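You operate a simulated robot arm through the tools that you are given. There is no shell and no other tool. Be economical: measure what you need, move in short steps, check, and stop when the job is done.

You are at the controls of a simulated two-armed robot. One attempt, no reset.

Task
Pick up the wrapped cups from the top shelf of the stock rack with one hand, pass it to the other hand and put it on the far end of the steel wall shelf. Stack the yellow wiping pad from the middle shelf of the stock rack on top of the white wiping pad. Put the strainer on the middle shelf of the stock rack away on the low shelf under the far end of the left bench. Take the number stand on the top of the low cupboard and put it away in the token tray. Turn the portion dial to 30 g. Put the blue beaker from the far end of the left bench on the side table of the cart. Do these in any order. Set down upright: wrapped cups, number stand, beaker.

Only the result counts: the job must be done as asked and must still hold three seconds after the hand-in. Knocking over, shifting, dropping, spilling or breaking anything else fails it.

Robot
Two 7-joint arms with two-finger parallel grippers on one trunk, on a base that drives. Base frame: it is fixed to the floor where the robot stands at the start and does not move with it; the origin is under the middle of the robot, x ahead of it, y to its left, z up. Lengths are in mm, angles in degrees, forces in N, time in s.
The left shoulder is at the start at [50, 171, 1351], the right one opposite. With the tool pointing down near the work surface each hand reaches from about 100 to 600 mm from the robot's upright axis, wherever it stands, measured 20 degrees to its own side. Places, roughly: beaker [-1250, -750, 750]; far end of the steel wall shelf (25x158 cm) [-1160, -700, 1480]; low shelf under the far end of the left bench [-1200, -500, 200]; number stand [500, 1250, 750]; portion dial [500, 900, 1000]; side table of the cart [-5200, 600, 1000]; strainer (12x12x9 cm) [600, 400, 600]; token tray (15x20 cm) [-5760, 3420, 780]; wiping pad [500, 0, 750]; wrapped cups (7x7x14 cm) [700, 0, 1200]. Payload 4.4 kg a hand.
The tool frame of a hand sits at the grasp point between the pads (the TCP): z along the fingers, y along the line on which they close. The tips reach 23 mm beyond it. Largest opening 94 mm; finger width 38, thickness 10; the body of the gripper, 54 by 96 mm, starts 39 mm behind the TCP.
Orientation is that of the tool frame in the base frame, as [roll, pitch, yaw] about the fixed x, y, z axes, in that order (R = Rz(yaw) Ry(pitch) Rx(roll)). With the fingers straight down and closing along the base's y, the tool's x points along the base's -x, its y along +y and its z along -z.

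Tools
- The arms move only by the tool jog_arm. It takes "left_commands", "right_commands" or both (then of equal length, played together; a hand with none holds still); each is text: rows parted by semicolons, each of 7 numbers parted by spaces: the shift along the base's x, y, z in units of 300 mm (1.0 is 300 mm), then the turn, a rotation vector about the base's x, y, z in units of 60 degrees (1.0 is 60 degrees), then the gripper command, from -1 (fully open) to 1 (shut), values between in proportion. In form: x y z rx ry rz fingers; .... A call has 1 to 12 rows; each row is the pose to reach, as a shift and turn from the pose commanded when the call began. A call with a number of a shift or a turn outside -1 to 1 is refused whole. Each row takes 0.2 s and may step no farther than 50 mm and 8.6 degrees from the row before; otherwise, or with a gripper value out of range, the whole call is refused. A pose out of reach is approached as far as the arm can. The call stops where the force on the tool passes 40 N (or 10 N more than at its start, if that is more) or the arm is blocked; 0.2 s more then pass. Each finger travels about 72 mm/s and halts on what it meets, pressing with about 21 N; the grip force reading is that of the motor and also rises with nothing between the fingers. The clock runs only during rows and for 0.2 s after the last one: add rows that repeat a pose to give the fingers time. The reply holds the time, the measured pose of the TCP, the force on the tool along the base axes, the opening and the grip force, in the units named above and with some noise, with the torque about the TCP (base axes, N m) and any sound that the robot's microphone picked up, and new pictures: "pictures" is both (left out), scene, wrist or none (wrist: the cameras of the hands that moved).
- Cameras (640 x 400 px; columns grow to the right, rows downward): "scene" is now at [113.7, -72, 1551.7]; the picture's right is [-0.70, -0.72, 0.00], its down [-0.13, 0.13, -0.98] and it looks along [0.70, -0.69, -0.18] (base axes); focal length 214 px, centre (320, 200). "left" rides on the left gripper at [86, -16, -74] in its tool frame; the picture's right is [0.18, 0.98, 0.00], its down [-0.58, 0.11, -0.81] and it looks along [-0.79, 0.15, 0.59] (tool axes); focal length 243 px, centre (320, 200). "right" rides on the right gripper at [86, 16, -74] in its tool frame; the picture's right is [-0.18, 0.98, 0.00], its down [-0.58, -0.11, -0.81] and it looks along [-0.79, -0.15, 0.59] (tool axes); focal length 243 px, centre (320, 200). There is no depth. A picture from a camera that has moved, and an enlarged one, comes with that camera's place and axes in the base frame and with its lens. The place of the scene camera against the robot may be out by one fixed shift of up to 25 mm in any direction.
- raise_lower(by): slides the trunk up (or, below 0, down) by that many mm; the arms and the scene camera ride with it, the base frame stays. It gives what a move gives, with no picture.
- base_move(legs): drives the robot by 1 to 6 legs, each [ahead, left, turn to the left] in mm, mm and degrees, along the robot's own axes; the way and the turn of a leg run together, so that a leg with both is an arc; at most 1500 mm and 180 degrees a leg. The arms and the cameras ride along, it lands a little off, and it stops where it bumps. It gives what a move gives, and a new picture of the scene camera.
- turn_head(pan, tilt): turns the head with the scene camera to pan (to the left, within 80 degrees either way) and tilt (down, from -29 to 69), counted from straight ahead of the robot. It gives what a move gives, and a new picture of the scene camera.
- inspect(camera, box): a new picture of the part [left, top, right, bottom] of that camera's present view, enlarged. It takes no simulated time.
- close_job(): hands the job in; it is judged then, once.

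Go step by step. Nothing tells you exact positions but the pictures and the camera data: compare them with the known pose of the tool, close in by small moves and look again before you grip or let go. The budget is 186 turns and 260 pictures, counting those below and the enlarged ones. Unless the task says otherwise, let go and move clear before handing in.

The tools are called after "Call:" as name(argument=value, ...) on one line, values as JSON. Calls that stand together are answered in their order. jog_arm: Moves the arms, as the interface text tells. Its arguments: {"type":"object","properties":{"left_commands":{"type":"string"},"right_commands":{"type":"string"},"pictures":{"type":"string","enum":["both","scene","wrist","none"]}},"required":[]} The other tools are called the same way: raise_lower (by) slides the trunk up or down; base_move (legs) drives the base; turn_head (pan, tilt) turns the head that bears the scene camera; inspect (camera, box) takes an enlarged picture of a part of a camera's view; close_job () hands the job in.

At the start:

```text
time_s: 0.0
left_eef_pos: [295.8, 251.4, 1000.0]
left_orientation: [179.9, 0.0, 179.9]
left_contact_force: [-0.4, -0.4, -0.5]
left_moment: [-0.01, 0.04, -0.02]
left_width: 94.1
left_grasp_force: 0.0
right_eef_pos: [316.3, -34.8, 1759.7]
right_orientation: [-179.9, 0.0, -179.9]
right_contact_force: [0.5, -0.2, 0.1]
right_moment: [-0.02, 0.0, -0.01]
right_width: 94.0
right_grasp_force: 0.0
trunk travel left (down, up): [-359.0, 29.0]
robot x, y, heading: [1.9, -1.9, -0.0]
head pan, tilt: [-44.3, 10.7]
```

scene: 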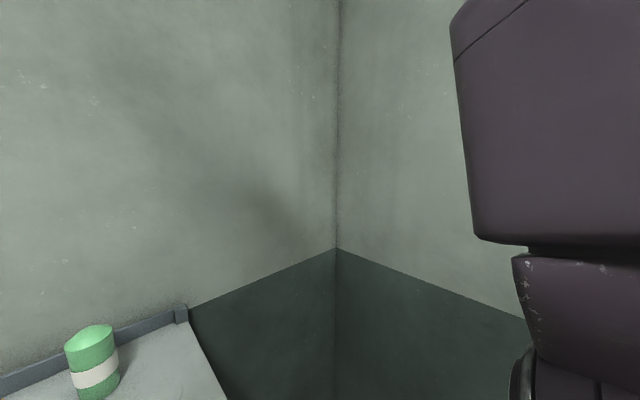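
right: 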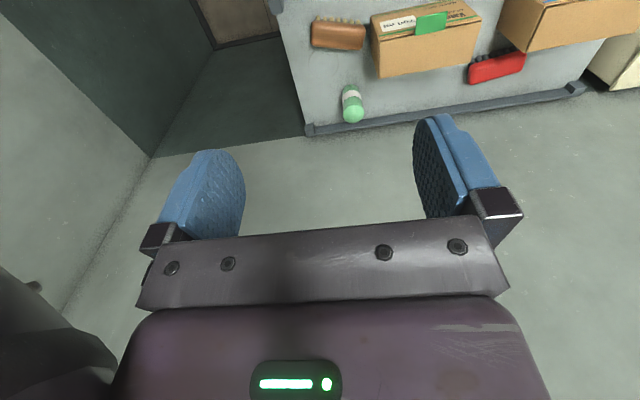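
left: 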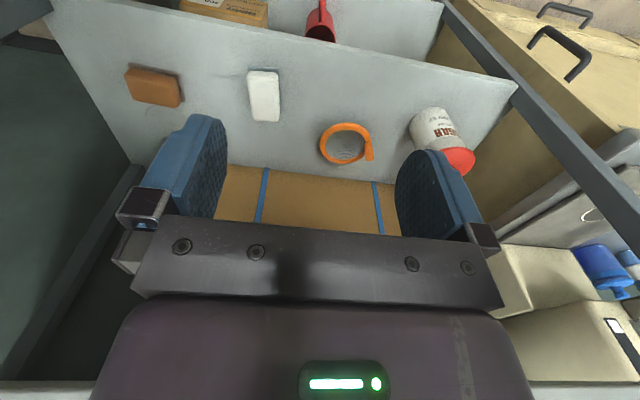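

The rack is in front of me with pads and the strainer on its middle shelf. I'll look around with the head first.

Call:
turn_head(pan=0, tilt=30)

Call:
turn_head(pan=60, tilt=30)

```text
time_s: 1.1
left_eef_pos: [296.5, 251.7, 1000.4]
left_orientation: [180.0, 0.0, -180.0]
left_contact_force: [0.3, 0.6, 0.3]
left_moment: [0.01, -0.02, 0.0]
left_width: 93.9
left_grasp_force: 0.1
right_eef_pos: [316.7, -34.8, 1759.9]
right_orientation: [180.0, 0.0, 179.9]
right_contact_force: [0.2, -0.8, -0.6]
right_moment: [-0.02, -0.04, -0.01]
right_width: 93.9
right_grasp_force: 0.0
trunk travel left (down, up): [-359.0, 29.0]
robot x, y, heading: [-1.1, 1.2, 0.0]
head pan, tilt: [0.0, 30.0]
camera scene: at [137.6, -7.1, 1520.5], right [0.0, -1.0, 0.0], down [-0.5, 0.0, -0.87], along [0.87, 0.0, -0.5], focal length 214 px, centre (320, 200)
```

scene: 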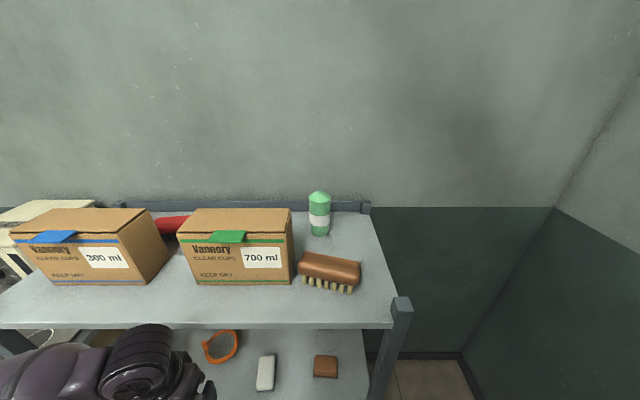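

```text
time_s: 2.4
left_eef_pos: [296.0, 251.1, 999.7]
left_orientation: [-180.0, 0.0, 179.9]
left_contact_force: [0.0, 1.1, -0.2]
left_moment: [-0.05, -0.01, 0.0]
left_width: 94.1
left_grasp_force: 0.0
right_eef_pos: [315.1, -35.9, 1759.4]
right_orientation: [-180.0, 0.0, -180.0]
right_contact_force: [-0.9, 0.5, 0.0]
right_moment: [-0.01, 0.03, 0.01]
right_width: 94.2
right_grasp_force: 0.0
trunk travel left (down, up): [-359.0, 29.0]
robot x, y, heading: [0.6, -1.4, 0.2]
head pan, tilt: [60.0, 30.0]
camera scene: at [92.4, 71.3, 1520.4], right [0.87, -0.5, 0.0], down [-0.25, -0.43, -0.87], along [0.43, 0.75, -0.5], focal length 214 px, centre (320, 200)
```

scene: 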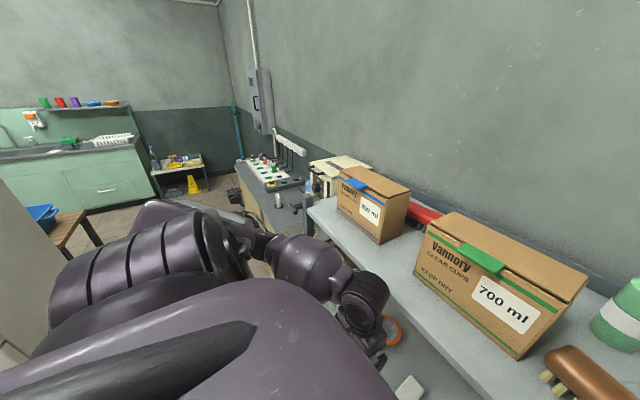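

Call:
inspect(camera="left", box=[60, 0, 520, 240])

Call:
inspect(camera="scene", box=[0, 60, 360, 285])

Call:
turn_head(pan=0, tilt=55)

```text
1.39 times, centred on (290, 120) of left
camera zoom: at [208.8, 235.4, 1073.6], right [-0.18, 0.98, 0.0], down [0.58, 0.11, 0.81], along [0.79, 0.15, -0.59], focal length 338 px, centre (362, 311)
```

zoom: 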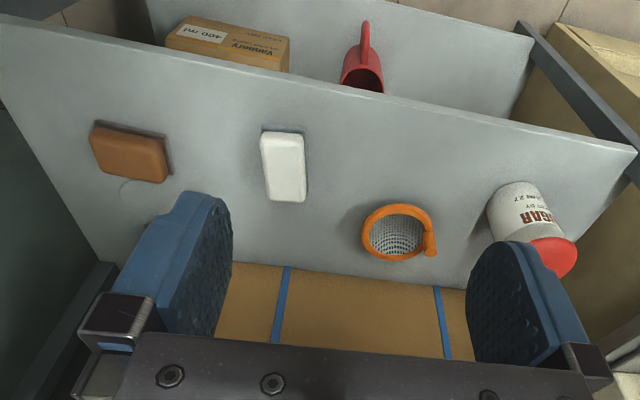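

```text
1.78 times, centred on (180, 172) of scene
camera zoom: at [92.4, 71.3, 1520.4], right [0.87, -0.5, 0.0], down [-0.25, -0.43, -0.87], along [0.43, 0.75, -0.5], focal length 381 px, centre (569, 249)
```

zoom: 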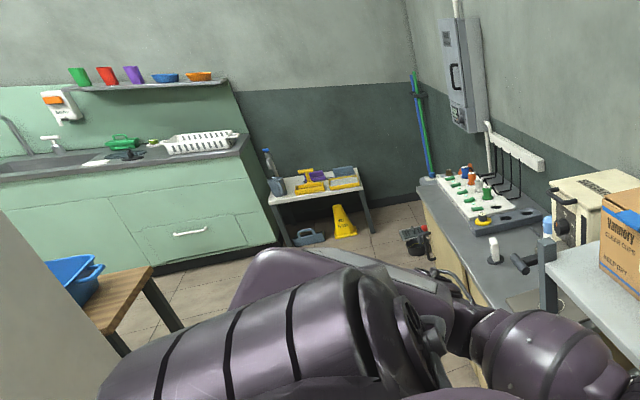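

```text
time_s: 3.7
left_eef_pos: [295.4, 251.5, 999.8]
left_orientation: [180.0, 0.0, 180.0]
left_contact_force: [0.0, -0.5, 0.4]
left_moment: [0.0, 0.01, 0.01]
left_width: 94.2
left_grasp_force: 0.1
right_eef_pos: [316.5, -33.9, 1759.7]
right_orientation: [180.0, -0.1, 180.0]
right_contact_force: [0.3, -0.8, 0.4]
right_moment: [0.02, 0.01, 0.02]
right_width: 94.3
right_grasp_force: 0.0
trunk travel left (down, up): [-359.0, 29.0]
robot x, y, heading: [-6.1, 0.8, 0.0]
head pan, tilt: [0.0, 55.0]
camera scene: at [119.2, -6.9, 1484.4], right [0.0, -1.0, 0.0], down [-0.82, 0.0, -0.57], along [0.57, 0.0, -0.82], focal length 214 px, centre (320, 200)
```

scene: 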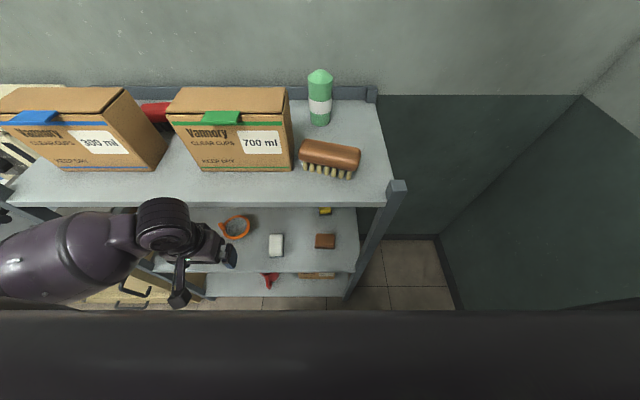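

The cups (green) stand near (675,-6), base z≈1103. The yellow pad is at the back of the middle shelf behind a brown one. I'll bring the right hand forward towards the cups.

Call:
jog_arm(right_commands="0.1 0.01 -0.11 0 0 0 -1; 0.2 0.02 -0.22 0 0 0 -1; 0.3 0.03 -0.33 0 0 0 -1; 0.4 0.04 -0.44 0 0 0 -1; 0.5 0.05 -0.55 0 0 0 -1; 0.6 0.06 -0.66 0 0 0 -1; 0.7 0.07 -0.77 0 0 0 -1; 0.8 0.08 -0.88 0 0 0 -1; 0.9 0.09 -1 0 0 0 -1; 1 0.096 -1 0 0 0 -1; 1 0.096 -1 0 0 0 -1", pictures="both")

```text
time_s: 6.1
left_eef_pos: [295.8, 251.2, 1000.6]
left_orientation: [-179.9, 0.0, 179.9]
left_contact_force: [0.6, -0.4, -0.2]
left_moment: [-0.01, -0.01, -0.01]
left_width: 93.9
left_grasp_force: 0.0
right_eef_pos: [615.8, -6.6, 1461.5]
right_orientation: [179.9, 0.0, 180.0]
right_contact_force: [-0.1, -0.1, -0.2]
right_moment: [0.01, 0.03, 0.0]
right_width: 94.1
right_grasp_force: 0.0
trunk travel left (down, up): [-359.0, 29.0]
robot x, y, heading: [3.2, -2.6, -0.1]
head pan, tilt: [0.0, 55.0]
camera scene: at [119.0, -7.6, 1484.4], right [0.0, -1.0, 0.0], down [-0.82, 0.0, -0.57], along [0.57, 0.0, -0.82], focal length 214 px, centre (320, 200)
camera right: at [530.7, 10.2, 1536.3], right [0.18, 0.98, 0.0], down [0.58, -0.11, 0.81], along [0.79, -0.15, -0.59], focal length 243 px, centre (320, 200)
```

scene: 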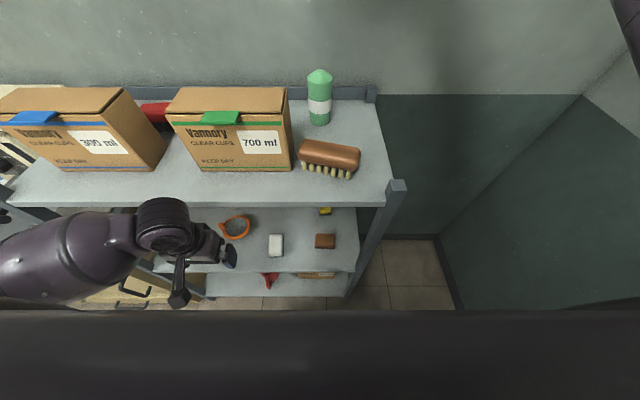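
right: 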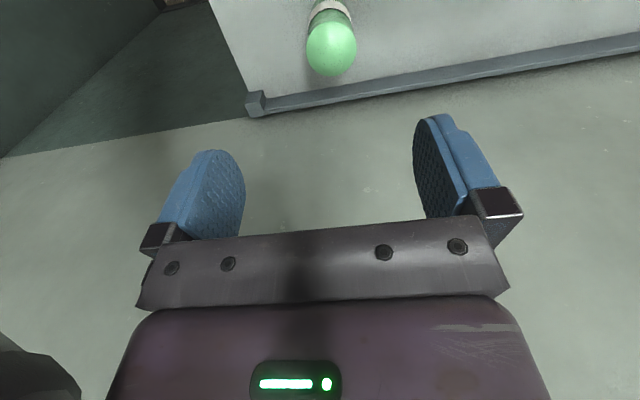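

Call:
jog_arm(right_commands="0.07 0.01 -0.1 0 0 0 -1; 0.15 0.02 -0.2 0 0 0 -1; 0.15 0.02 -0.3 0 0 0 -1; 0.15 0.02 -0.3 0 0 0 -1", pictures="both")

```text
time_s: 7.1
left_eef_pos: [296.8, 251.8, 999.8]
left_orientation: [-180.0, 0.0, -180.0]
left_contact_force: [-0.2, 0.2, 0.3]
left_moment: [-0.02, 0.04, -0.02]
left_width: 94.0
left_grasp_force: 0.1
right_eef_pos: [661.3, -1.1, 1369.8]
right_orientation: [-179.9, 0.0, -180.0]
right_contact_force: [-0.1, 0.2, -0.1]
right_moment: [0.01, 0.01, 0.03]
right_width: 93.9
right_grasp_force: 0.0
trunk travel left (down, up): [-359.0, 29.0]
robot x, y, heading: [0.5, 2.3, 0.0]
head pan, tilt: [0.0, 55.0]
camera scene: at [118.9, -6.6, 1484.5], right [0.0, -1.0, 0.0], down [-0.82, 0.0, -0.57], along [0.57, 0.0, -0.82], focal length 214 px, centre (320, 200)
camera right: at [575.6, 14.8, 1443.9], right [0.18, 0.98, 0.0], down [0.58, -0.11, 0.81], along [0.79, -0.15, -0.59], focal length 243 px, centre (320, 200)
```

scene: 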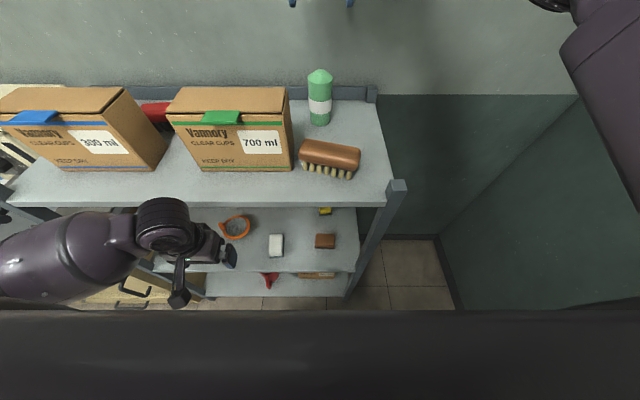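
right: 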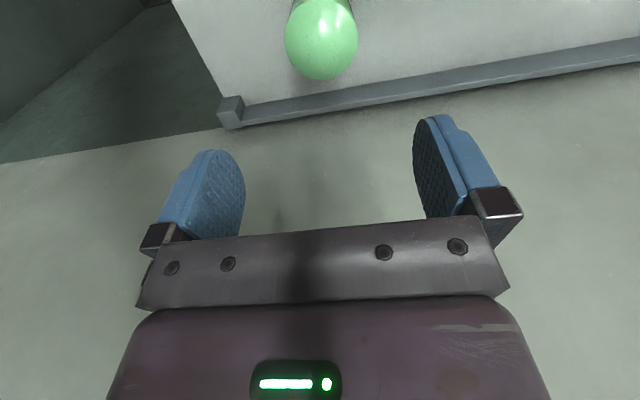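

Call:
jog_arm(right_commands="-0.01 0 -0.13 0 0 0 -1; -0.015 0 -0.27 0 0 0 -1; -0.015 0 -0.4 0 0 0 -1; -0.015 0 -0.48 0 0 0 -1; -0.015 0 -0.48 0 0 0 -1", pictures="both")

Call:
inspect(camera="scene", box=[260, 30, 400, 190])

```text
time_s: 8.3
left_eef_pos: [296.5, 252.4, 999.8]
left_orientation: [180.0, 0.0, -180.0]
left_contact_force: [-0.1, 0.5, 0.5]
left_moment: [0.03, 0.02, 0.02]
left_width: 93.9
left_grasp_force: 0.1
right_eef_pos: [656.9, 0.5, 1223.7]
right_orientation: [-180.0, 0.0, 180.0]
right_contact_force: [-1.2, 1.0, 0.8]
right_moment: [0.04, 0.01, 0.0]
right_width: 94.1
right_grasp_force: 0.1
trunk travel left (down, up): [-359.0, 29.0]
robot x, y, heading: [-2.1, -0.3, -0.1]
head pan, tilt: [0.0, 55.0]
camera scene: at [119.1, -6.9, 1484.4], right [0.0, -1.0, 0.0], down [-0.82, 0.0, -0.57], along [0.57, 0.0, -0.82], focal length 214 px, centre (320, 200)
camera right: at [570.9, 16.8, 1298.6], right [0.18, 0.98, 0.0], down [0.58, -0.11, 0.81], along [0.79, -0.15, -0.59], focal length 243 px, centre (320, 200)
```

scene: 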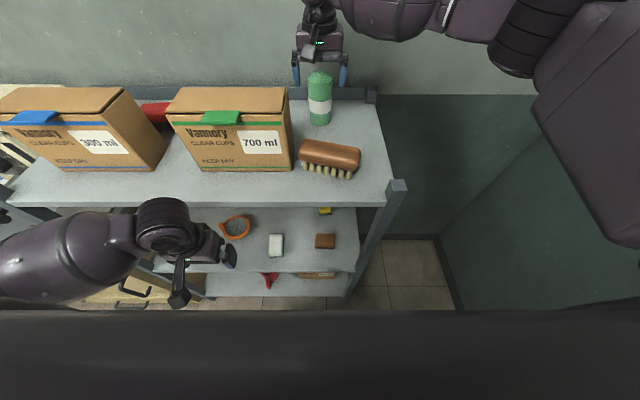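
right: 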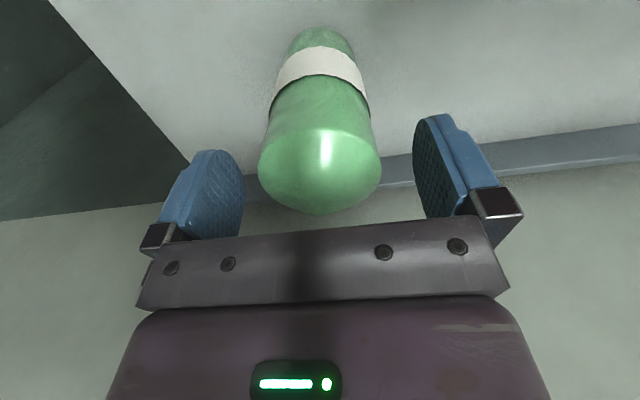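

```text
2.50 times, centred on (330, 110) of scene
camera zoom: at [119.1, -6.9, 1484.4], right [0.0, -1.0, 0.0], down [-0.82, 0.0, -0.57], along [0.57, 0.0, -0.82], focal length 536 px, centre (295, 425)
```

zoom: 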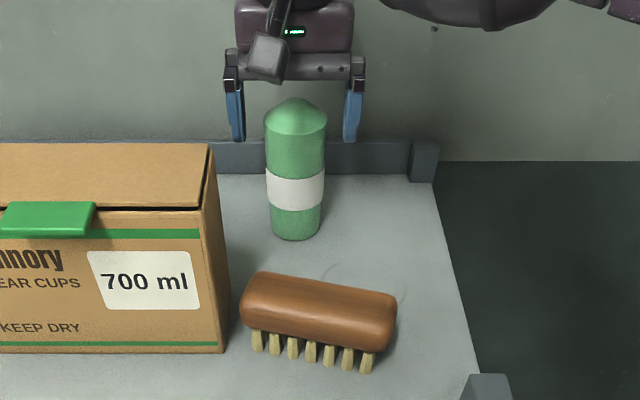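

Call:
jog_arm(right_commands="0 0 -0.042 0 0 0 -1; 0 0 -0.042 0 0 0 0.3; 0 0 -0.042 0 0 0 1; 0 0 -0.042 0 0 0 1; 0 0 -0.042 0 0 0 1", pictures="wrist")

```text
time_s: 9.5
left_eef_pos: [296.1, 253.1, 998.9]
left_orientation: [-179.9, 0.1, 180.0]
left_contact_force: [-0.5, 0.1, 0.2]
left_moment: [0.01, -0.01, 0.01]
left_width: 94.1
left_grasp_force: 0.0
right_eef_pos: [657.8, -0.5, 1212.8]
right_orientation: [179.9, 0.0, -179.9]
right_contact_force: [-0.3, 0.6, -0.3]
right_moment: [-0.01, -0.01, 0.01]
right_width: 61.0
right_grasp_force: 21.1
trunk travel left (down, up): [-359.0, 29.0]
robot x, y, heading: [0.1, -0.4, 0.1]
head pan, tilt: [0.0, 55.0]
camera right: at [571.7, 16.2, 1286.4], right [0.18, 0.98, 0.0], down [0.58, -0.11, 0.81], along [0.79, -0.15, -0.59], focal length 243 px, centre (320, 200)
```

right: 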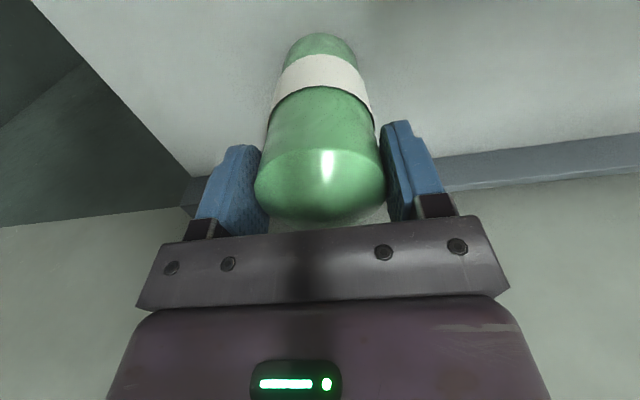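

Gripped (61 mm). Lift gently, then retract back over the shelf.

Call:
jog_arm(right_commands="0 0 0.08 0 0 0 1; 0 0 0.2 0 0 0 1; 0 0 0.35 0 0 0 1; 0 0 0.5 0 0 0 1; -0.12 0 0.6 0 0 0 1; -0.27 0 0.65 0 0 0 1; -0.42 0 0.65 0 0 0 1; -0.57 0 0.65 0 0 0 1; -0.72 0 0.65 0 0 0 1; -0.72 0 0.65 0 0 0 1", pictures="both")

```text
time_s: 11.7
left_eef_pos: [296.1, 252.2, 1000.2]
left_orientation: [179.9, 0.0, 180.0]
left_contact_force: [0.8, 0.2, -0.4]
left_moment: [0.02, 0.02, -0.01]
left_width: 94.0
left_grasp_force: 0.1
right_eef_pos: [444.0, -1.1, 1409.1]
right_orientation: [180.0, 0.0, 179.8]
right_contact_force: [-0.5, -0.4, -2.3]
right_moment: [-0.01, -0.01, -0.01]
right_width: 61.0
right_grasp_force: 20.7
trunk travel left (down, up): [-359.0, 29.0]
robot x, y, heading: [1.0, -0.6, 0.1]
head pan, tilt: [0.0, 55.0]
camera scene: at [119.9, -7.1, 1484.3], right [0.0, -1.0, 0.0], down [-0.82, 0.0, -0.57], along [0.57, 0.0, -0.82], focal length 214 px, centre (320, 200)
camera right: at [357.1, 15.8, 1482.7], right [0.19, 0.98, 0.0], down [0.58, -0.11, 0.81], along [0.79, -0.15, -0.59], focal length 243 px, centre (320, 200)
```

scene: 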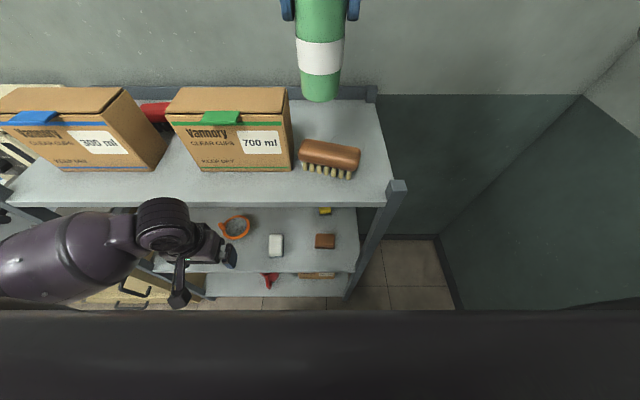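
right: 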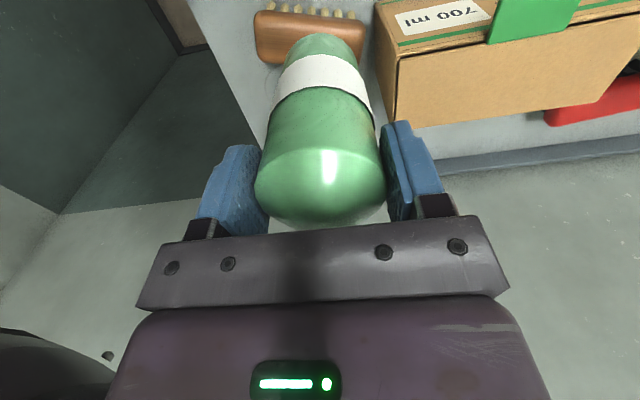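

Next is the handover: the left hand will come in from the left, pointing right with its camera up, and grip the lower part. I'll rotate it in two halves while raising it.

Call:
jog_arm(left_commands="-0.02 0.03 0.12 -0.072 0.072 0.072 -1; -0.04 0.06 0.25 -0.144 0.144 0.144 -1; -0.06 0.09 0.37 -0.216 0.216 0.216 -1; -0.08 0.12 0.5 -0.288 0.288 0.288 -1; -0.1 0.15 0.62 -0.361 0.361 0.361 -1; -0.1 0.18 0.75 -0.433 0.433 0.433 -1; -0.1 0.21 0.87 -0.505 0.505 0.505 -1; -0.1 0.24 1 -0.577 0.577 0.577 -1; -0.1 0.24 1 -0.577 0.577 0.577 -1", pictures="wrist")

```text
time_s: 13.7
left_eef_pos: [265.4, 324.5, 1300.9]
left_orientation: [-153.5, -41.8, -153.4]
left_contact_force: [0.4, 0.0, -0.4]
left_moment: [-0.04, 0.0, -0.01]
left_width: 93.7
left_grasp_force: 0.0
right_eef_pos: [443.0, 0.1, 1408.7]
right_orientation: [-179.9, -0.1, -180.0]
right_contact_force: [-0.3, 0.7, -1.3]
right_moment: [0.01, -0.01, -0.04]
right_width: 61.0
right_grasp_force: 21.4
trunk travel left (down, up): [-359.0, 29.0]
robot x, y, heading: [2.6, 2.2, 0.1]
head pan, tilt: [0.0, 55.0]
camera left: at [243.0, 333.8, 1412.5], right [-0.78, 0.59, -0.2], down [0.58, 0.8, 0.11], along [0.23, -0.03, -0.97], focal length 243 px, centre (320, 200)
```

left: 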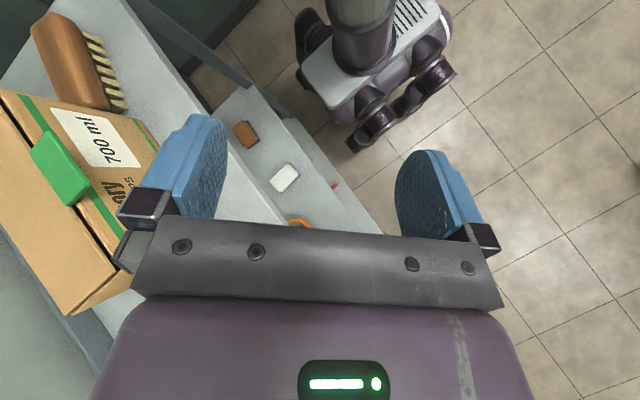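

Call:
jog_arm(left_commands="0.07 -0.05 0.02 -0.072 0.072 0.072 -1; 0.15 -0.13 0.04 -0.144 0.144 0.144 -1; 0.22 -0.21 0.06 -0.216 0.216 0.216 -1; 0.3 -0.29 0.08 -0.288 0.288 0.288 -1; 0.37 -0.37 0.1 -0.361 0.361 0.361 -1; 0.45 -0.45 0.12 -0.433 0.433 0.433 -1; 0.52 -0.53 0.137 -0.505 0.505 0.505 -1; 0.597 -0.6 0.137 -0.577 0.577 0.577 -1; 0.597 -0.65 0.137 -0.577 0.577 0.577 -1; 0.597 -0.65 0.137 -0.577 0.577 0.577 -1", pictures="both")

Call:
turn_head(pan=10, tilt=20)

```text
time_s: 15.9
left_eef_pos: [445.1, 129.2, 1341.7]
left_orientation: [-79.8, -89.9, 169.9]
left_contact_force: [0.0, -0.4, 0.1]
left_moment: [-0.02, 0.0, -0.01]
left_width: 93.9
left_grasp_force: 0.0
right_eef_pos: [442.0, -0.3, 1408.0]
right_orientation: [-180.0, 0.0, -180.0]
right_contact_force: [1.4, 0.1, -1.0]
right_moment: [0.02, 0.01, -0.03]
right_width: 61.0
right_grasp_force: 21.6
trunk travel left (down, up): [-359.0, 29.0]
robot x, y, heading: [2.6, 1.7, -0.1]
head pan, tilt: [0.0, 55.0]
camera scene: at [119.3, -6.7, 1484.4], right [0.0, -1.0, 0.0], down [-0.82, 0.0, -0.57], along [0.57, 0.0, -0.82], focal length 214 px, centre (320, 200)
camera left: at [460.1, 203.0, 1426.6], right [-0.98, 0.0, 0.18], down [-0.11, 0.81, -0.58], along [-0.15, -0.59, -0.79], focal length 243 px, centre (320, 200)
```

scene: 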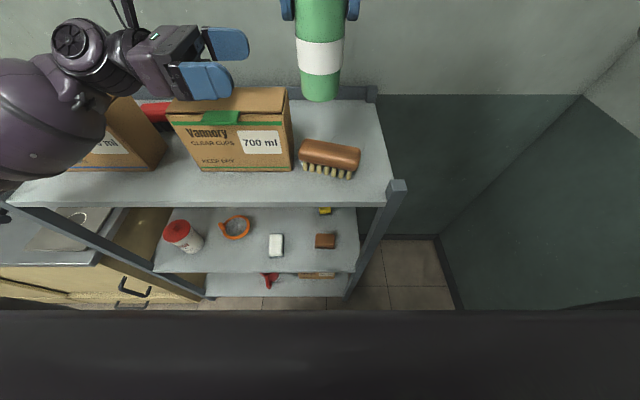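
left: 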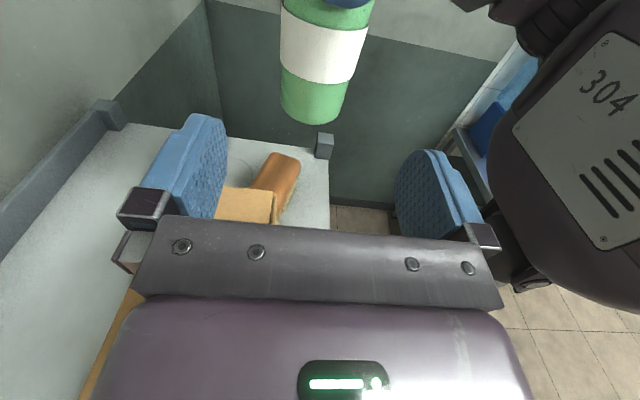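

```text
time_s: 16.9
left_eef_pos: [443.7, 128.7, 1341.2]
left_orientation: [-141.8, -90.0, -128.2]
left_contact_force: [-0.1, 0.1, 0.6]
left_moment: [0.01, 0.01, 0.0]
left_width: 94.0
left_grasp_force: 0.1
right_eef_pos: [443.2, -1.2, 1409.3]
right_orientation: [180.0, 0.0, 180.0]
right_contact_force: [-0.1, 0.1, -1.7]
right_moment: [0.01, 0.03, 0.0]
right_width: 61.0
right_grasp_force: 21.0
trunk travel left (down, up): [-359.0, 29.0]
robot x, y, heading: [-3.1, -0.1, -0.0]
head pan, tilt: [10.0, 20.0]
camera scene: at [138.9, 9.1, 1536.4], right [0.17, -0.98, 0.0], down [-0.34, -0.06, -0.94], along [0.93, 0.16, -0.34], focal length 214 px, centre (320, 200)
```

scene: 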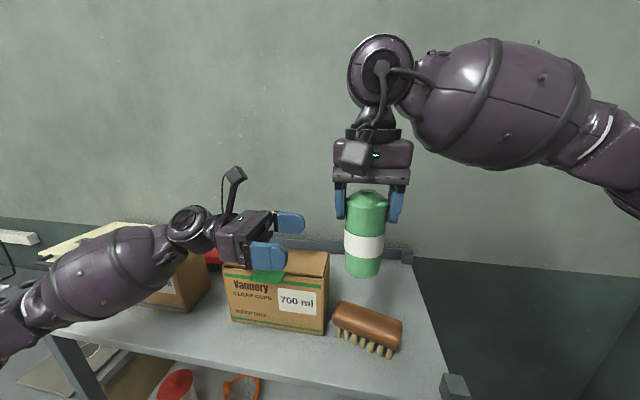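

Call:
jog_arm(left_commands="0 -0.1 0 0 0 0 -1; 0 -0.2 0 0 0 0 -1; 0 -0.3 0 0 0 0 -1; 0 -0.4 0 0 0 0 -1; 0 -0.43 0 0 0 0 -1; 0 -0.43 0 0 0 0 -1", pictures="both")

Call:
inspect(camera="scene", box=[230, 90, 450, 310])

```text
time_s: 18.3
left_eef_pos: [444.7, -0.7, 1340.7]
left_orientation: [-160.2, -89.9, -109.7]
left_contact_force: [0.1, 0.0, 1.5]
left_moment: [-0.03, 0.02, 0.01]
left_width: 94.0
left_grasp_force: 0.0
right_eef_pos: [442.2, -0.3, 1408.3]
right_orientation: [180.0, 0.0, 180.0]
right_contact_force: [-0.4, -0.3, -1.2]
right_moment: [-0.01, -0.01, 0.02]
right_width: 61.2
right_grasp_force: 21.0
trunk travel left (down, up): [-359.0, 29.0]
robot x, y, heading: [1.9, 0.4, 0.0]
head pan, tilt: [10.0, 20.0]
camera scene: at [139.0, 9.0, 1536.5], right [0.17, -0.98, 0.0], down [-0.34, -0.06, -0.94], along [0.93, 0.16, -0.34], focal length 214 px, centre (320, 200)
camera left: at [460.7, 73.5, 1427.3], right [-0.98, 0.0, 0.18], down [-0.11, 0.81, -0.58], along [-0.15, -0.59, -0.79], focal length 243 px, centre (320, 200)
```

scene: 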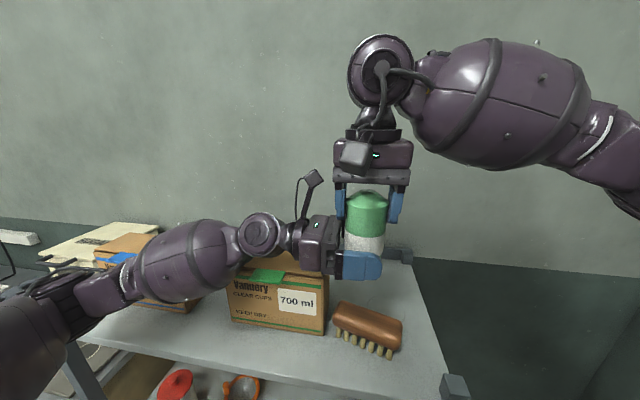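
left: 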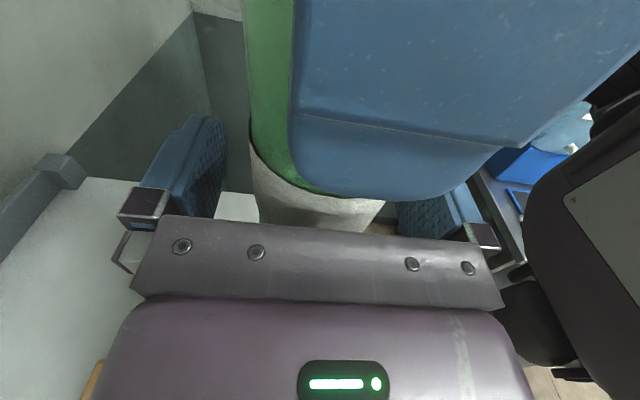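

```text
1.82 times, centred on (340, 200) of scene
camera zoom: at [139.0, 9.0, 1536.5], right [0.17, -0.98, 0.0], down [-0.34, -0.06, -0.94], along [0.93, 0.16, -0.34], focal length 390 px, centre (284, 200)
```

zoom: 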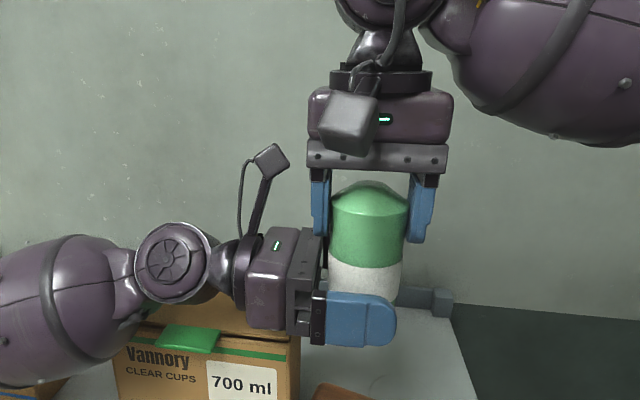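

Call:
jog_arm(left_commands="0 0 0 0 0 0 0; 0 0 0 0 0 0 1; 0 0 0 0 0 0 1; 0 0 0 0 0 0 1; 0 0 0 0 0 0 1", pictures="none")

```text
time_s: 19.5
left_eef_pos: [445.7, -1.3, 1340.8]
left_orientation: [31.3, -89.9, 58.7]
left_contact_force: [7.0, -2.0, 0.3]
left_moment: [0.05, 0.18, -0.07]
left_width: 57.9
left_grasp_force: 21.2
right_eef_pos: [442.2, -0.4, 1407.6]
right_orientation: [-179.9, -0.1, -180.0]
right_contact_force: [-5.7, 2.3, -1.7]
right_moment: [0.08, 0.23, 0.04]
right_width: 60.8
right_grasp_force: 20.8
trunk travel left (down, up): [-359.0, 29.0]
robot x, y, heading: [2.5, 1.2, -0.0]
head pan, tilt: [10.0, 20.0]
```

Call:
jog_arm(right_commands="0 0 0 0 0 0 -1; 0 0 0 0 0 0 -1; 0 0 0 0 0 0 -1; 0 0 0.12 0 0 0 -1; 0 0 0.27 0 0 0 -1; 0 0 0.42 0 0 0 -1; 0 0 0.55 0 0 0 -1; 0 0 0.55 0 0 0 -1", pictures="scene")

```text
time_s: 21.3
left_eef_pos: [445.2, -0.6, 1341.8]
left_orientation: [178.1, -89.9, -88.2]
left_contact_force: [0.1, 0.8, -0.7]
left_moment: [0.02, 0.0, 0.0]
left_width: 57.8
left_grasp_force: 21.3
right_eef_pos: [440.4, -2.0, 1574.1]
right_orientation: [-179.9, -0.1, 180.0]
right_contact_force: [-0.3, 0.0, -0.6]
right_moment: [0.01, -0.01, 0.01]
right_width: 93.9
right_grasp_force: 0.0
trunk travel left (down, up): [-359.0, 29.0]
robot x, y, heading: [-2.0, 0.2, -0.3]
head pan, tilt: [10.0, 20.0]
camera scene: at [139.8, 9.0, 1536.3], right [0.17, -0.98, 0.0], down [-0.34, -0.06, -0.94], along [0.93, 0.16, -0.34], focal length 214 px, centre (320, 200)
```

scene: 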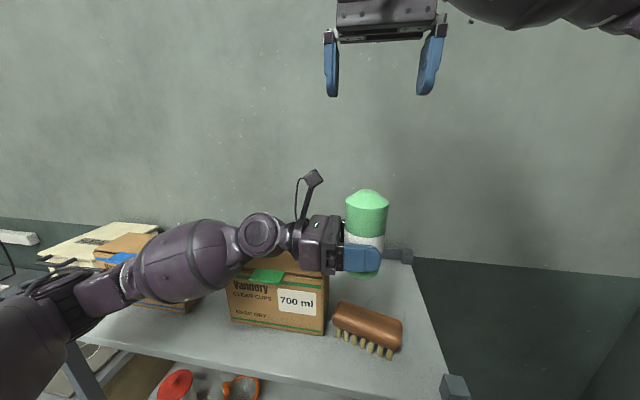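

Call:
jog_arm(left_commands="0 0 0.1 0 0 0 1; -0.05 0.1 0.15 0 0 0 1; -0.14 0.2 0.2 0 0 0 1; -0.23 0.3 0.2 0 0 0 1; -0.32 0.4 0.2 0 0 0 1; -0.41 0.5 0.2 0 0 0 1; -0.5 0.6 0.2 0 0 0 1; -0.59 0.7 0.2 0 0 0 1; -0.65 0.8 0.2 0 0 0 1; -0.72 0.9 0.2 0 0 0 1; -0.72 0.99 0.2 0 0 0 1; -0.72 0.99 0.2 0 0 0 1", right_commands="-0.13 -0.08 0 0 0 0 -1; -0.25 -0.16 0 0 0 0 -1; -0.37 -0.24 0 0 0 0 -1; -0.5 -0.32 0 0 0 0 -1; -0.5 -0.4 -0.1 0 0 0 -1; -0.5 -0.5 -0.22 0 0 0 -1; -0.5 -0.5 -0.36 0 0 0 -1; -0.5 -0.5 -0.5 0 0 0 -1; -0.5 -0.5 -0.64 0 0 0 -1; -0.5 -0.5 -0.78 0 0 0 -1; -0.5 -0.5 -0.9 0 0 0 -1; -0.5 -0.5 -1 0 0 0 -1", pictures="scene")

```text
time_s: 23.9
left_eef_pos: [231.3, 295.6, 1401.3]
left_orientation: [132.9, -89.9, -43.0]
left_contact_force: [0.3, 0.0, -2.2]
left_moment: [-0.01, 0.01, -0.05]
left_width: 57.9
left_grasp_force: 21.0
left hand out of reach, approached as far as the arm can: row 6, 7, 8, 9, 10
right_eef_pos: [316.1, -161.4, 1324.1]
right_orientation: [179.9, -0.3, 179.8]
right_contact_force: [1.1, -0.1, -0.3]
right_moment: [0.01, 0.06, -0.04]
right_width: 94.0
right_grasp_force: 0.0
right hand out of reach, approached as far as the arm can: row 10, 11, 12
trunk travel left (down, up): [-359.0, 29.0]
robot x, y, heading: [3.6, -0.5, 0.1]
head pan, tilt: [10.0, 20.0]
camera scene: at [142.3, 8.5, 1536.2], right [0.17, -0.98, 0.0], down [-0.34, -0.06, -0.94], along [0.92, 0.16, -0.34], focal length 214 px, centre (320, 200)
```

scene: 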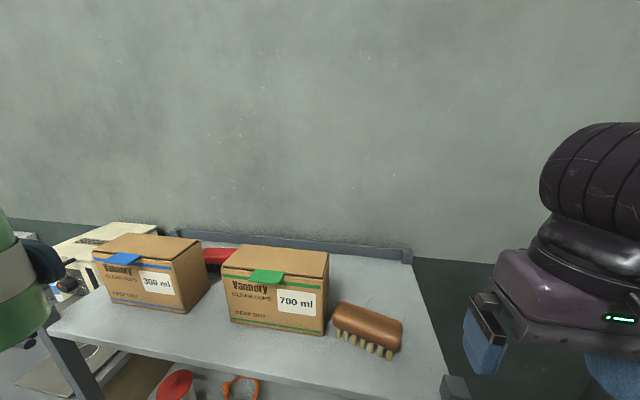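

Left holds the cups safely. I'll back off a bit, then lower the trunk so that the right hand can reach under the top shelf.

Call:
base_move(legs=[[-150, 0, 0]])

Call:
raise_lower(by=-330)

Call:
turn_head(pan=0, tilt=35)

```text
time_s: 25.3
left_eef_pos: [77.8, 296.9, 1402.5]
left_orientation: [-113.6, -89.9, -156.4]
left_contact_force: [-0.2, -0.1, -1.3]
left_moment: [-0.03, -0.03, 0.0]
left_width: 58.0
left_grasp_force: 20.7
right_eef_pos: [161.6, -159.7, 1325.1]
right_orientation: [179.9, -0.2, 179.7]
right_contact_force: [-0.2, -0.9, -0.4]
right_moment: [-0.03, -0.07, -0.01]
right_width: 94.0
right_grasp_force: 0.1
trunk travel left (down, up): [-359.0, 29.0]
robot x, y, heading: [-148.4, 1.8, -0.1]
head pan, tilt: [10.0, 20.0]
camera scene: at [-12.9, 9.2, 1536.6], right [0.17, -0.98, 0.0], down [-0.34, -0.06, -0.94], along [0.93, 0.16, -0.34], focal length 214 px, centre (320, 200)
```

scene: 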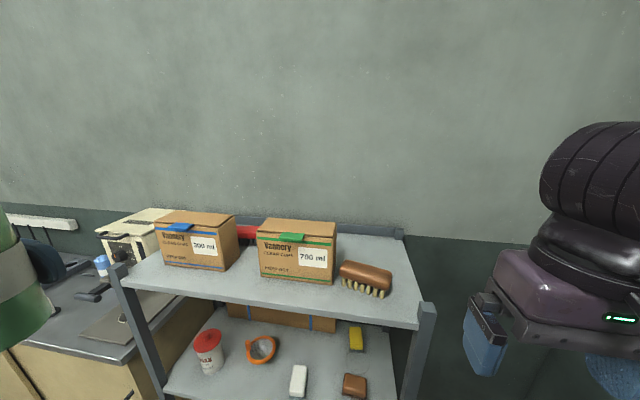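

```text
time_s: 28.6
left_eef_pos: [227.5, 296.8, 924.2]
left_orientation: [89.9, -46.4, -0.1]
left_contact_force: [-0.5, -0.7, -1.3]
left_moment: [-0.02, 0.02, 0.01]
left_width: 57.4
left_grasp_force: 21.3
right_eef_pos: [229.0, -160.9, 808.1]
right_orientation: [179.3, -44.3, -178.7]
right_contact_force: [-0.1, -1.1, -0.4]
right_moment: [0.0, -0.02, 0.02]
right_width: 93.7
right_grasp_force: 0.0
trunk travel left (down, up): [-29.0, 359.0]
robot x, y, heading: [-151.8, -0.7, -0.1]
head pan, tilt: [10.0, 20.0]
```

```text
time_s: 29.3
left_eef_pos: [229.0, 296.5, 924.0]
left_orientation: [90.0, -46.3, -0.1]
left_contact_force: [0.1, -0.2, -1.7]
left_moment: [-0.01, 0.02, -0.02]
left_width: 58.0
left_grasp_force: 21.0
right_eef_pos: [228.7, -160.4, 806.4]
right_orientation: [179.3, -44.4, -178.7]
right_contact_force: [0.3, -0.1, 1.3]
right_moment: [-0.02, 0.01, -0.01]
right_width: 93.9
right_grasp_force: 0.0
trunk travel left (down, up): [-29.0, 359.0]
robot x, y, heading: [-155.4, -0.8, -0.0]
head pan, tilt: [0.0, 35.0]
camera scene: at [204.6, -6.6, 1144.0], right [0.0, -1.0, 0.0], down [-0.56, 0.0, -0.83], along [0.83, 0.0, -0.56], focal length 214 px, centre (320, 200)
```

scene: 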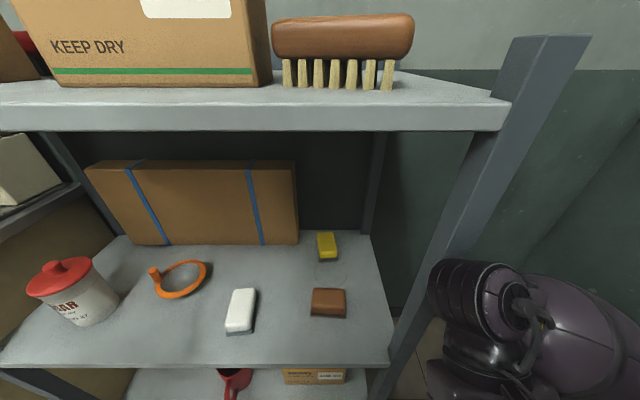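

The trunk bends forward as it lowers: arms pitched ~45°, and the cups are still held. The middle shelf is now in full view, so I'll zoom on the pads.

Call:
inspect(camera="scene", box=[200, 210, 400, 335])

Call:
inspect(camera="right", box=[0, 0, 640, 400])

Call:
inspect(camera="left", box=[0, 0, 640, 400])

```text
3.20 times, centred on (300, 272) of scene
camera zoom: at [204.6, -6.6, 1144.0], right [0.0, -1.0, 0.0], down [-0.56, 0.0, -0.83], along [0.83, 0.0, -0.56], focal length 686 px, centre (384, -32)
```

zoom: 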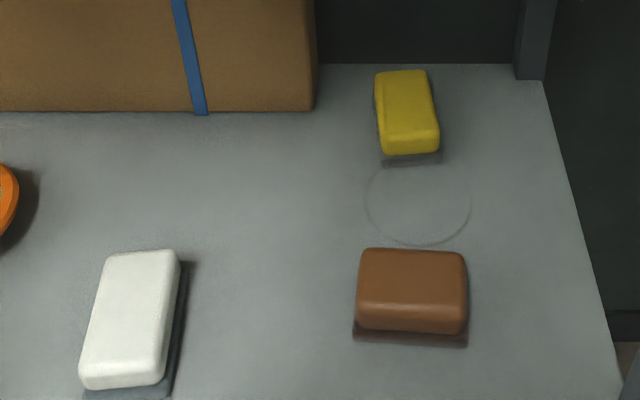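

```text
1.00 times, centred on (320, 200) of right (not enlarged: the box is as wide or as high as the picture)
camera zoom: at [219.3, -145.8, 920.8], right [0.12, 0.99, -0.12], down [0.98, -0.09, 0.17], along [0.16, -0.14, -0.98], focal length 243 px, centre (320, 200)
```

zoom: 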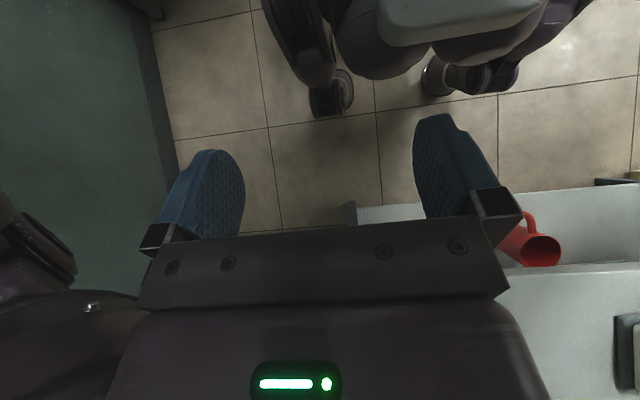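

```text
1.00 times, centred on (320, 200) of left (not enlarged: the box is as wide or as high as the picture)
camera zoom: at [299.4, 371.0, 974.7], right [-0.58, 0.0, 0.81], down [-0.48, 0.81, -0.34], along [-0.66, -0.59, -0.47], focal length 243 px, centre (320, 200)
```

zoom: 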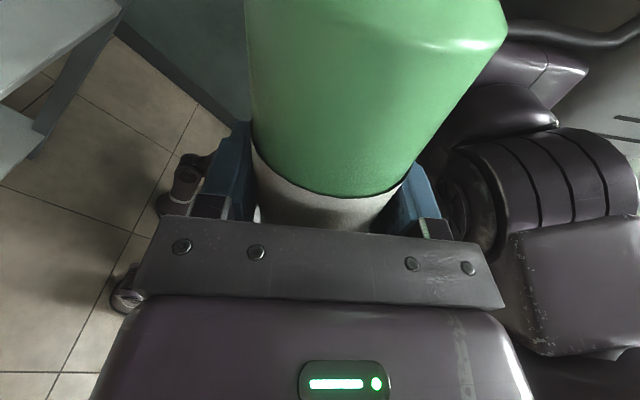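

Call:
jog_arm(right_commands="0 0 0 0 -0.12 0 -1; 0 0 0 0 -0.24 0 -1; 0 0 0 0 -0.36 0 -1; 0 0 0 0 -0.48 0 -1; 0 0 0 0 -0.6 0 -1; 0 0 0 0 -0.74 0 -1; 0 0 0 0 -0.87 0 -1; 0 0 0 0 -1 0 -1; 0 0 0 0 -1 0 -1", pictures="both")

```text
time_s: 30.7
left_eef_pos: [233.9, 295.0, 921.7]
left_orientation: [90.0, -45.9, -0.4]
left_contact_force: [0.0, 0.7, -1.8]
left_moment: [-0.05, 0.02, 0.01]
left_width: 57.7
left_grasp_force: 21.0
right_eef_pos: [323.8, -166.4, 756.2]
right_orientation: [-179.6, -6.4, -179.2]
right_contact_force: [-35.4, -21.0, 3.5]
right_moment: [1.47, -2.94, -1.36]
right_width: 94.2
right_grasp_force: 0.1
right hand out of reach, approached as far as the arm can: row 1, 2, 3, 4, 5, 6
trunk travel left (down, up): [-29.0, 359.0]
robot x, y, heading: [-151.9, -2.7, -0.5]
head pan, tilt: [0.0, 35.0]
stopped in row 6 (right hand): the force on the tool passed its limit at 225 N (the readings are from after the stop); the commanded pose is now the measured one
camera scene: at [209.4, -8.1, 1141.6], right [-0.01, -1.0, 0.0], down [-0.57, 0.0, -0.82], along [0.82, 0.0, -0.57], focal length 214 px, centre (320, 200)
camera right: at [246.4, -150.6, 839.8], right [0.17, 0.99, -0.03], down [0.67, -0.09, 0.74], along [0.72, -0.14, -0.68], focal length 243 px, centre (320, 200)
```

scene: 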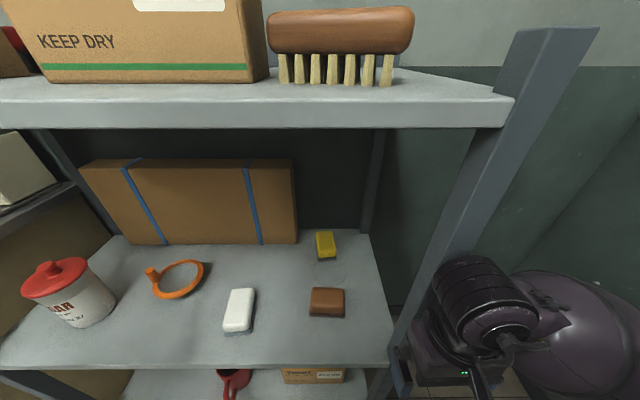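
right: 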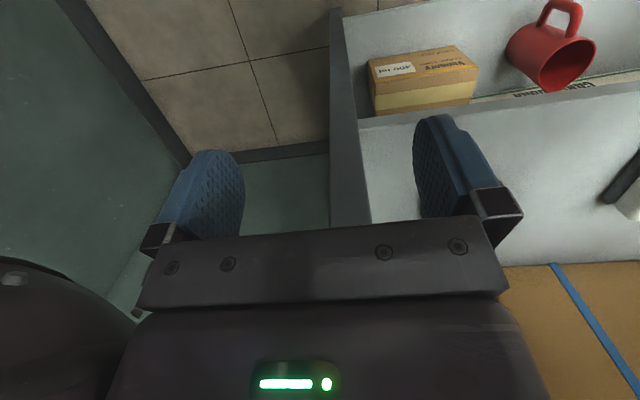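

The right hand touched the rack post because it was too close to the body to turn in place. I'll back the base straight off to free it.

Call:
base_move(legs=[[-220, 0, 0]])

Call:
inspect(camera="right", box=[0, 0, 640, 400])

```text
time_s: 31.3
left_eef_pos: [235.3, 295.9, 919.6]
left_orientation: [89.9, -45.6, -0.4]
left_contact_force: [0.4, 0.2, -1.9]
left_moment: [0.01, 0.02, 0.01]
left_width: 58.0
left_grasp_force: 20.7
right_eef_pos: [323.8, -166.6, 755.8]
right_orientation: [-179.7, -6.5, -178.9]
right_contact_force: [-6.2, -2.1, 3.5]
right_moment: [0.1, -0.67, -0.05]
right_width: 94.0
right_grasp_force: 0.0
trunk travel left (down, up): [-29.0, 359.0]
robot x, y, heading: [-155.2, 1.4, -0.2]
head pan, tilt: [0.0, 35.0]
stopped in leg 1: the force on the tool passed its limit at 56 N (the readings are from after the stop); the commanded pose is now the measured one
camera scene: at [211.8, -8.4, 1140.0], right [-0.01, -1.0, 0.0], down [-0.57, 0.0, -0.82], along [0.82, -0.01, -0.57], focal length 214 px, centre (320, 200)
```

scene: 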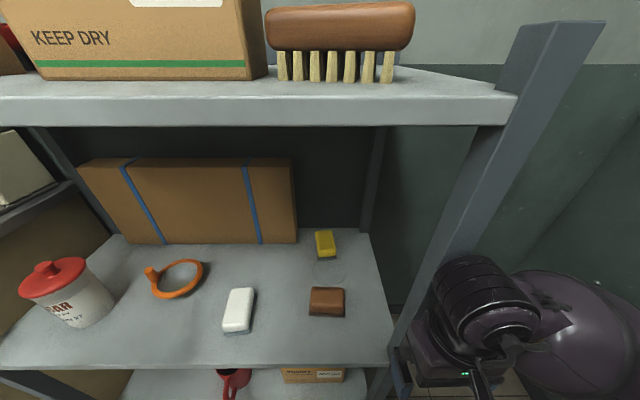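

```text
1.00 times, centred on (320, 200) of right (not enlarged: the box is as wide or as high as the picture)
camera zoom: at [246.3, -150.7, 839.4], right [0.16, 0.99, -0.03], down [0.67, -0.09, 0.74], along [0.72, -0.14, -0.68], focal length 243 px, centre (320, 200)
```

zoom: 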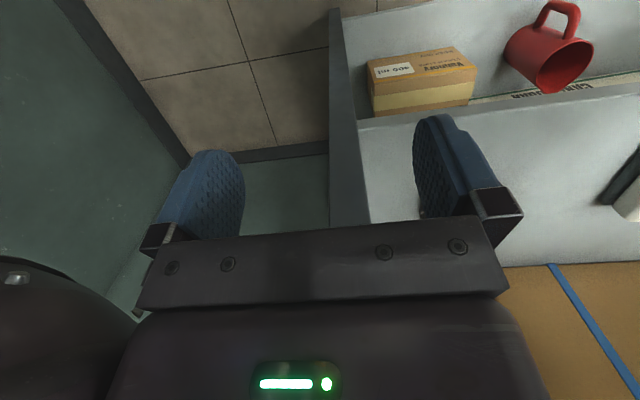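

Call:
base_move(legs=[[-60, 0, 0]])

```text
time_s: 32.3
left_eef_pos: [177.6, 296.0, 919.6]
left_orientation: [89.9, -45.5, -0.4]
left_contact_force: [-0.7, -0.2, -2.4]
left_moment: [0.01, 0.01, 0.02]
left_width: 58.0
left_grasp_force: 20.8
right_eef_pos: [266.7, -164.9, 753.7]
right_orientation: [-179.7, -6.7, -178.8]
right_contact_force: [-0.5, 0.4, 0.2]
right_moment: [-0.02, -0.01, 0.03]
right_width: 93.8
right_grasp_force: 0.0
trunk travel left (down, up): [-29.0, 359.0]
robot x, y, heading: [-208.1, 1.2, -0.2]
head pan, tilt: [0.0, 35.0]
camera scene: at [155.9, -7.4, 1138.9], right [0.0, -1.0, 0.0], down [-0.57, 0.0, -0.82], along [0.82, 0.0, -0.57], focal length 214 px, centre (320, 200)
```

scene: 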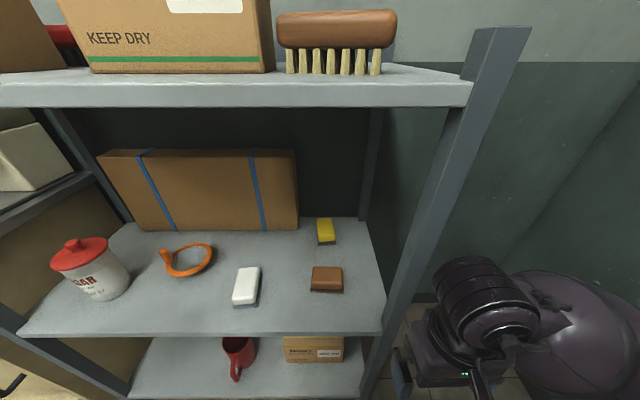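

Free again and nothing on the shelves has moved. I'll shift the right hand left to y≈-30, in line with the yellow pad and clear of the post.

Call:
jog_arm(right_commands="0 0.1 0 0 -0.06 0 -1; 0 0.2 0 0 -0.12 0 -1; 0 0.3 0 0 -0.18 0 -1; 0 0.4 0 0 -0.24 0 -1; 0 0.45 0 0 -0.3 0 -1; 0 0.45 0 0 -0.3 0 -1", pictures="both")

```text
time_s: 33.7
left_eef_pos: [178.7, 296.2, 918.5]
left_orientation: [89.9, -45.4, -0.3]
left_contact_force: [0.0, -0.6, -2.1]
left_moment: [0.01, -0.02, 0.01]
left_width: 57.9
left_grasp_force: 20.8
right_eef_pos: [265.9, -30.8, 751.9]
right_orientation: [-179.3, 11.4, -178.9]
right_contact_force: [0.9, 0.1, -0.2]
right_moment: [0.02, 0.03, 0.02]
right_width: 94.0
right_grasp_force: 0.0
right hand out of reach, approached as far as the arm can: row 1, 2, 3
trunk travel left (down, up): [-29.0, 359.0]
robot x, y, heading: [-211.7, -0.8, -0.2]
head pan, tilt: [0.0, 35.0]
camera scene: at [156.3, -7.5, 1138.7], right [0.0, -1.0, 0.0], down [-0.57, 0.0, -0.82], along [0.82, 0.0, -0.57], focal length 214 px, centre (320, 200)
camera right: at [166.8, -15.3, 809.0], right [0.16, 0.99, 0.02], down [0.41, -0.09, 0.91], along [0.9, -0.14, -0.42], focal length 243 px, centre (320, 200)
```

scene: 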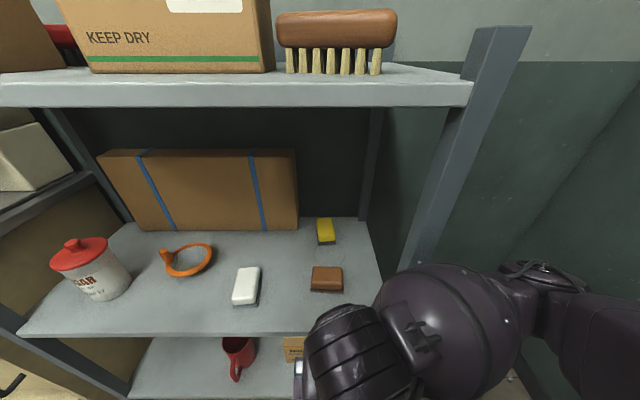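
right: 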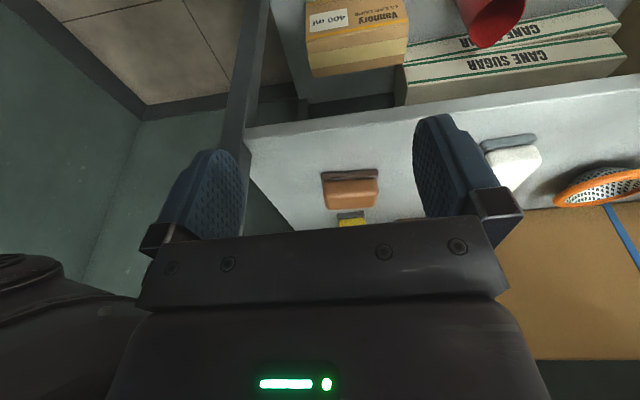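

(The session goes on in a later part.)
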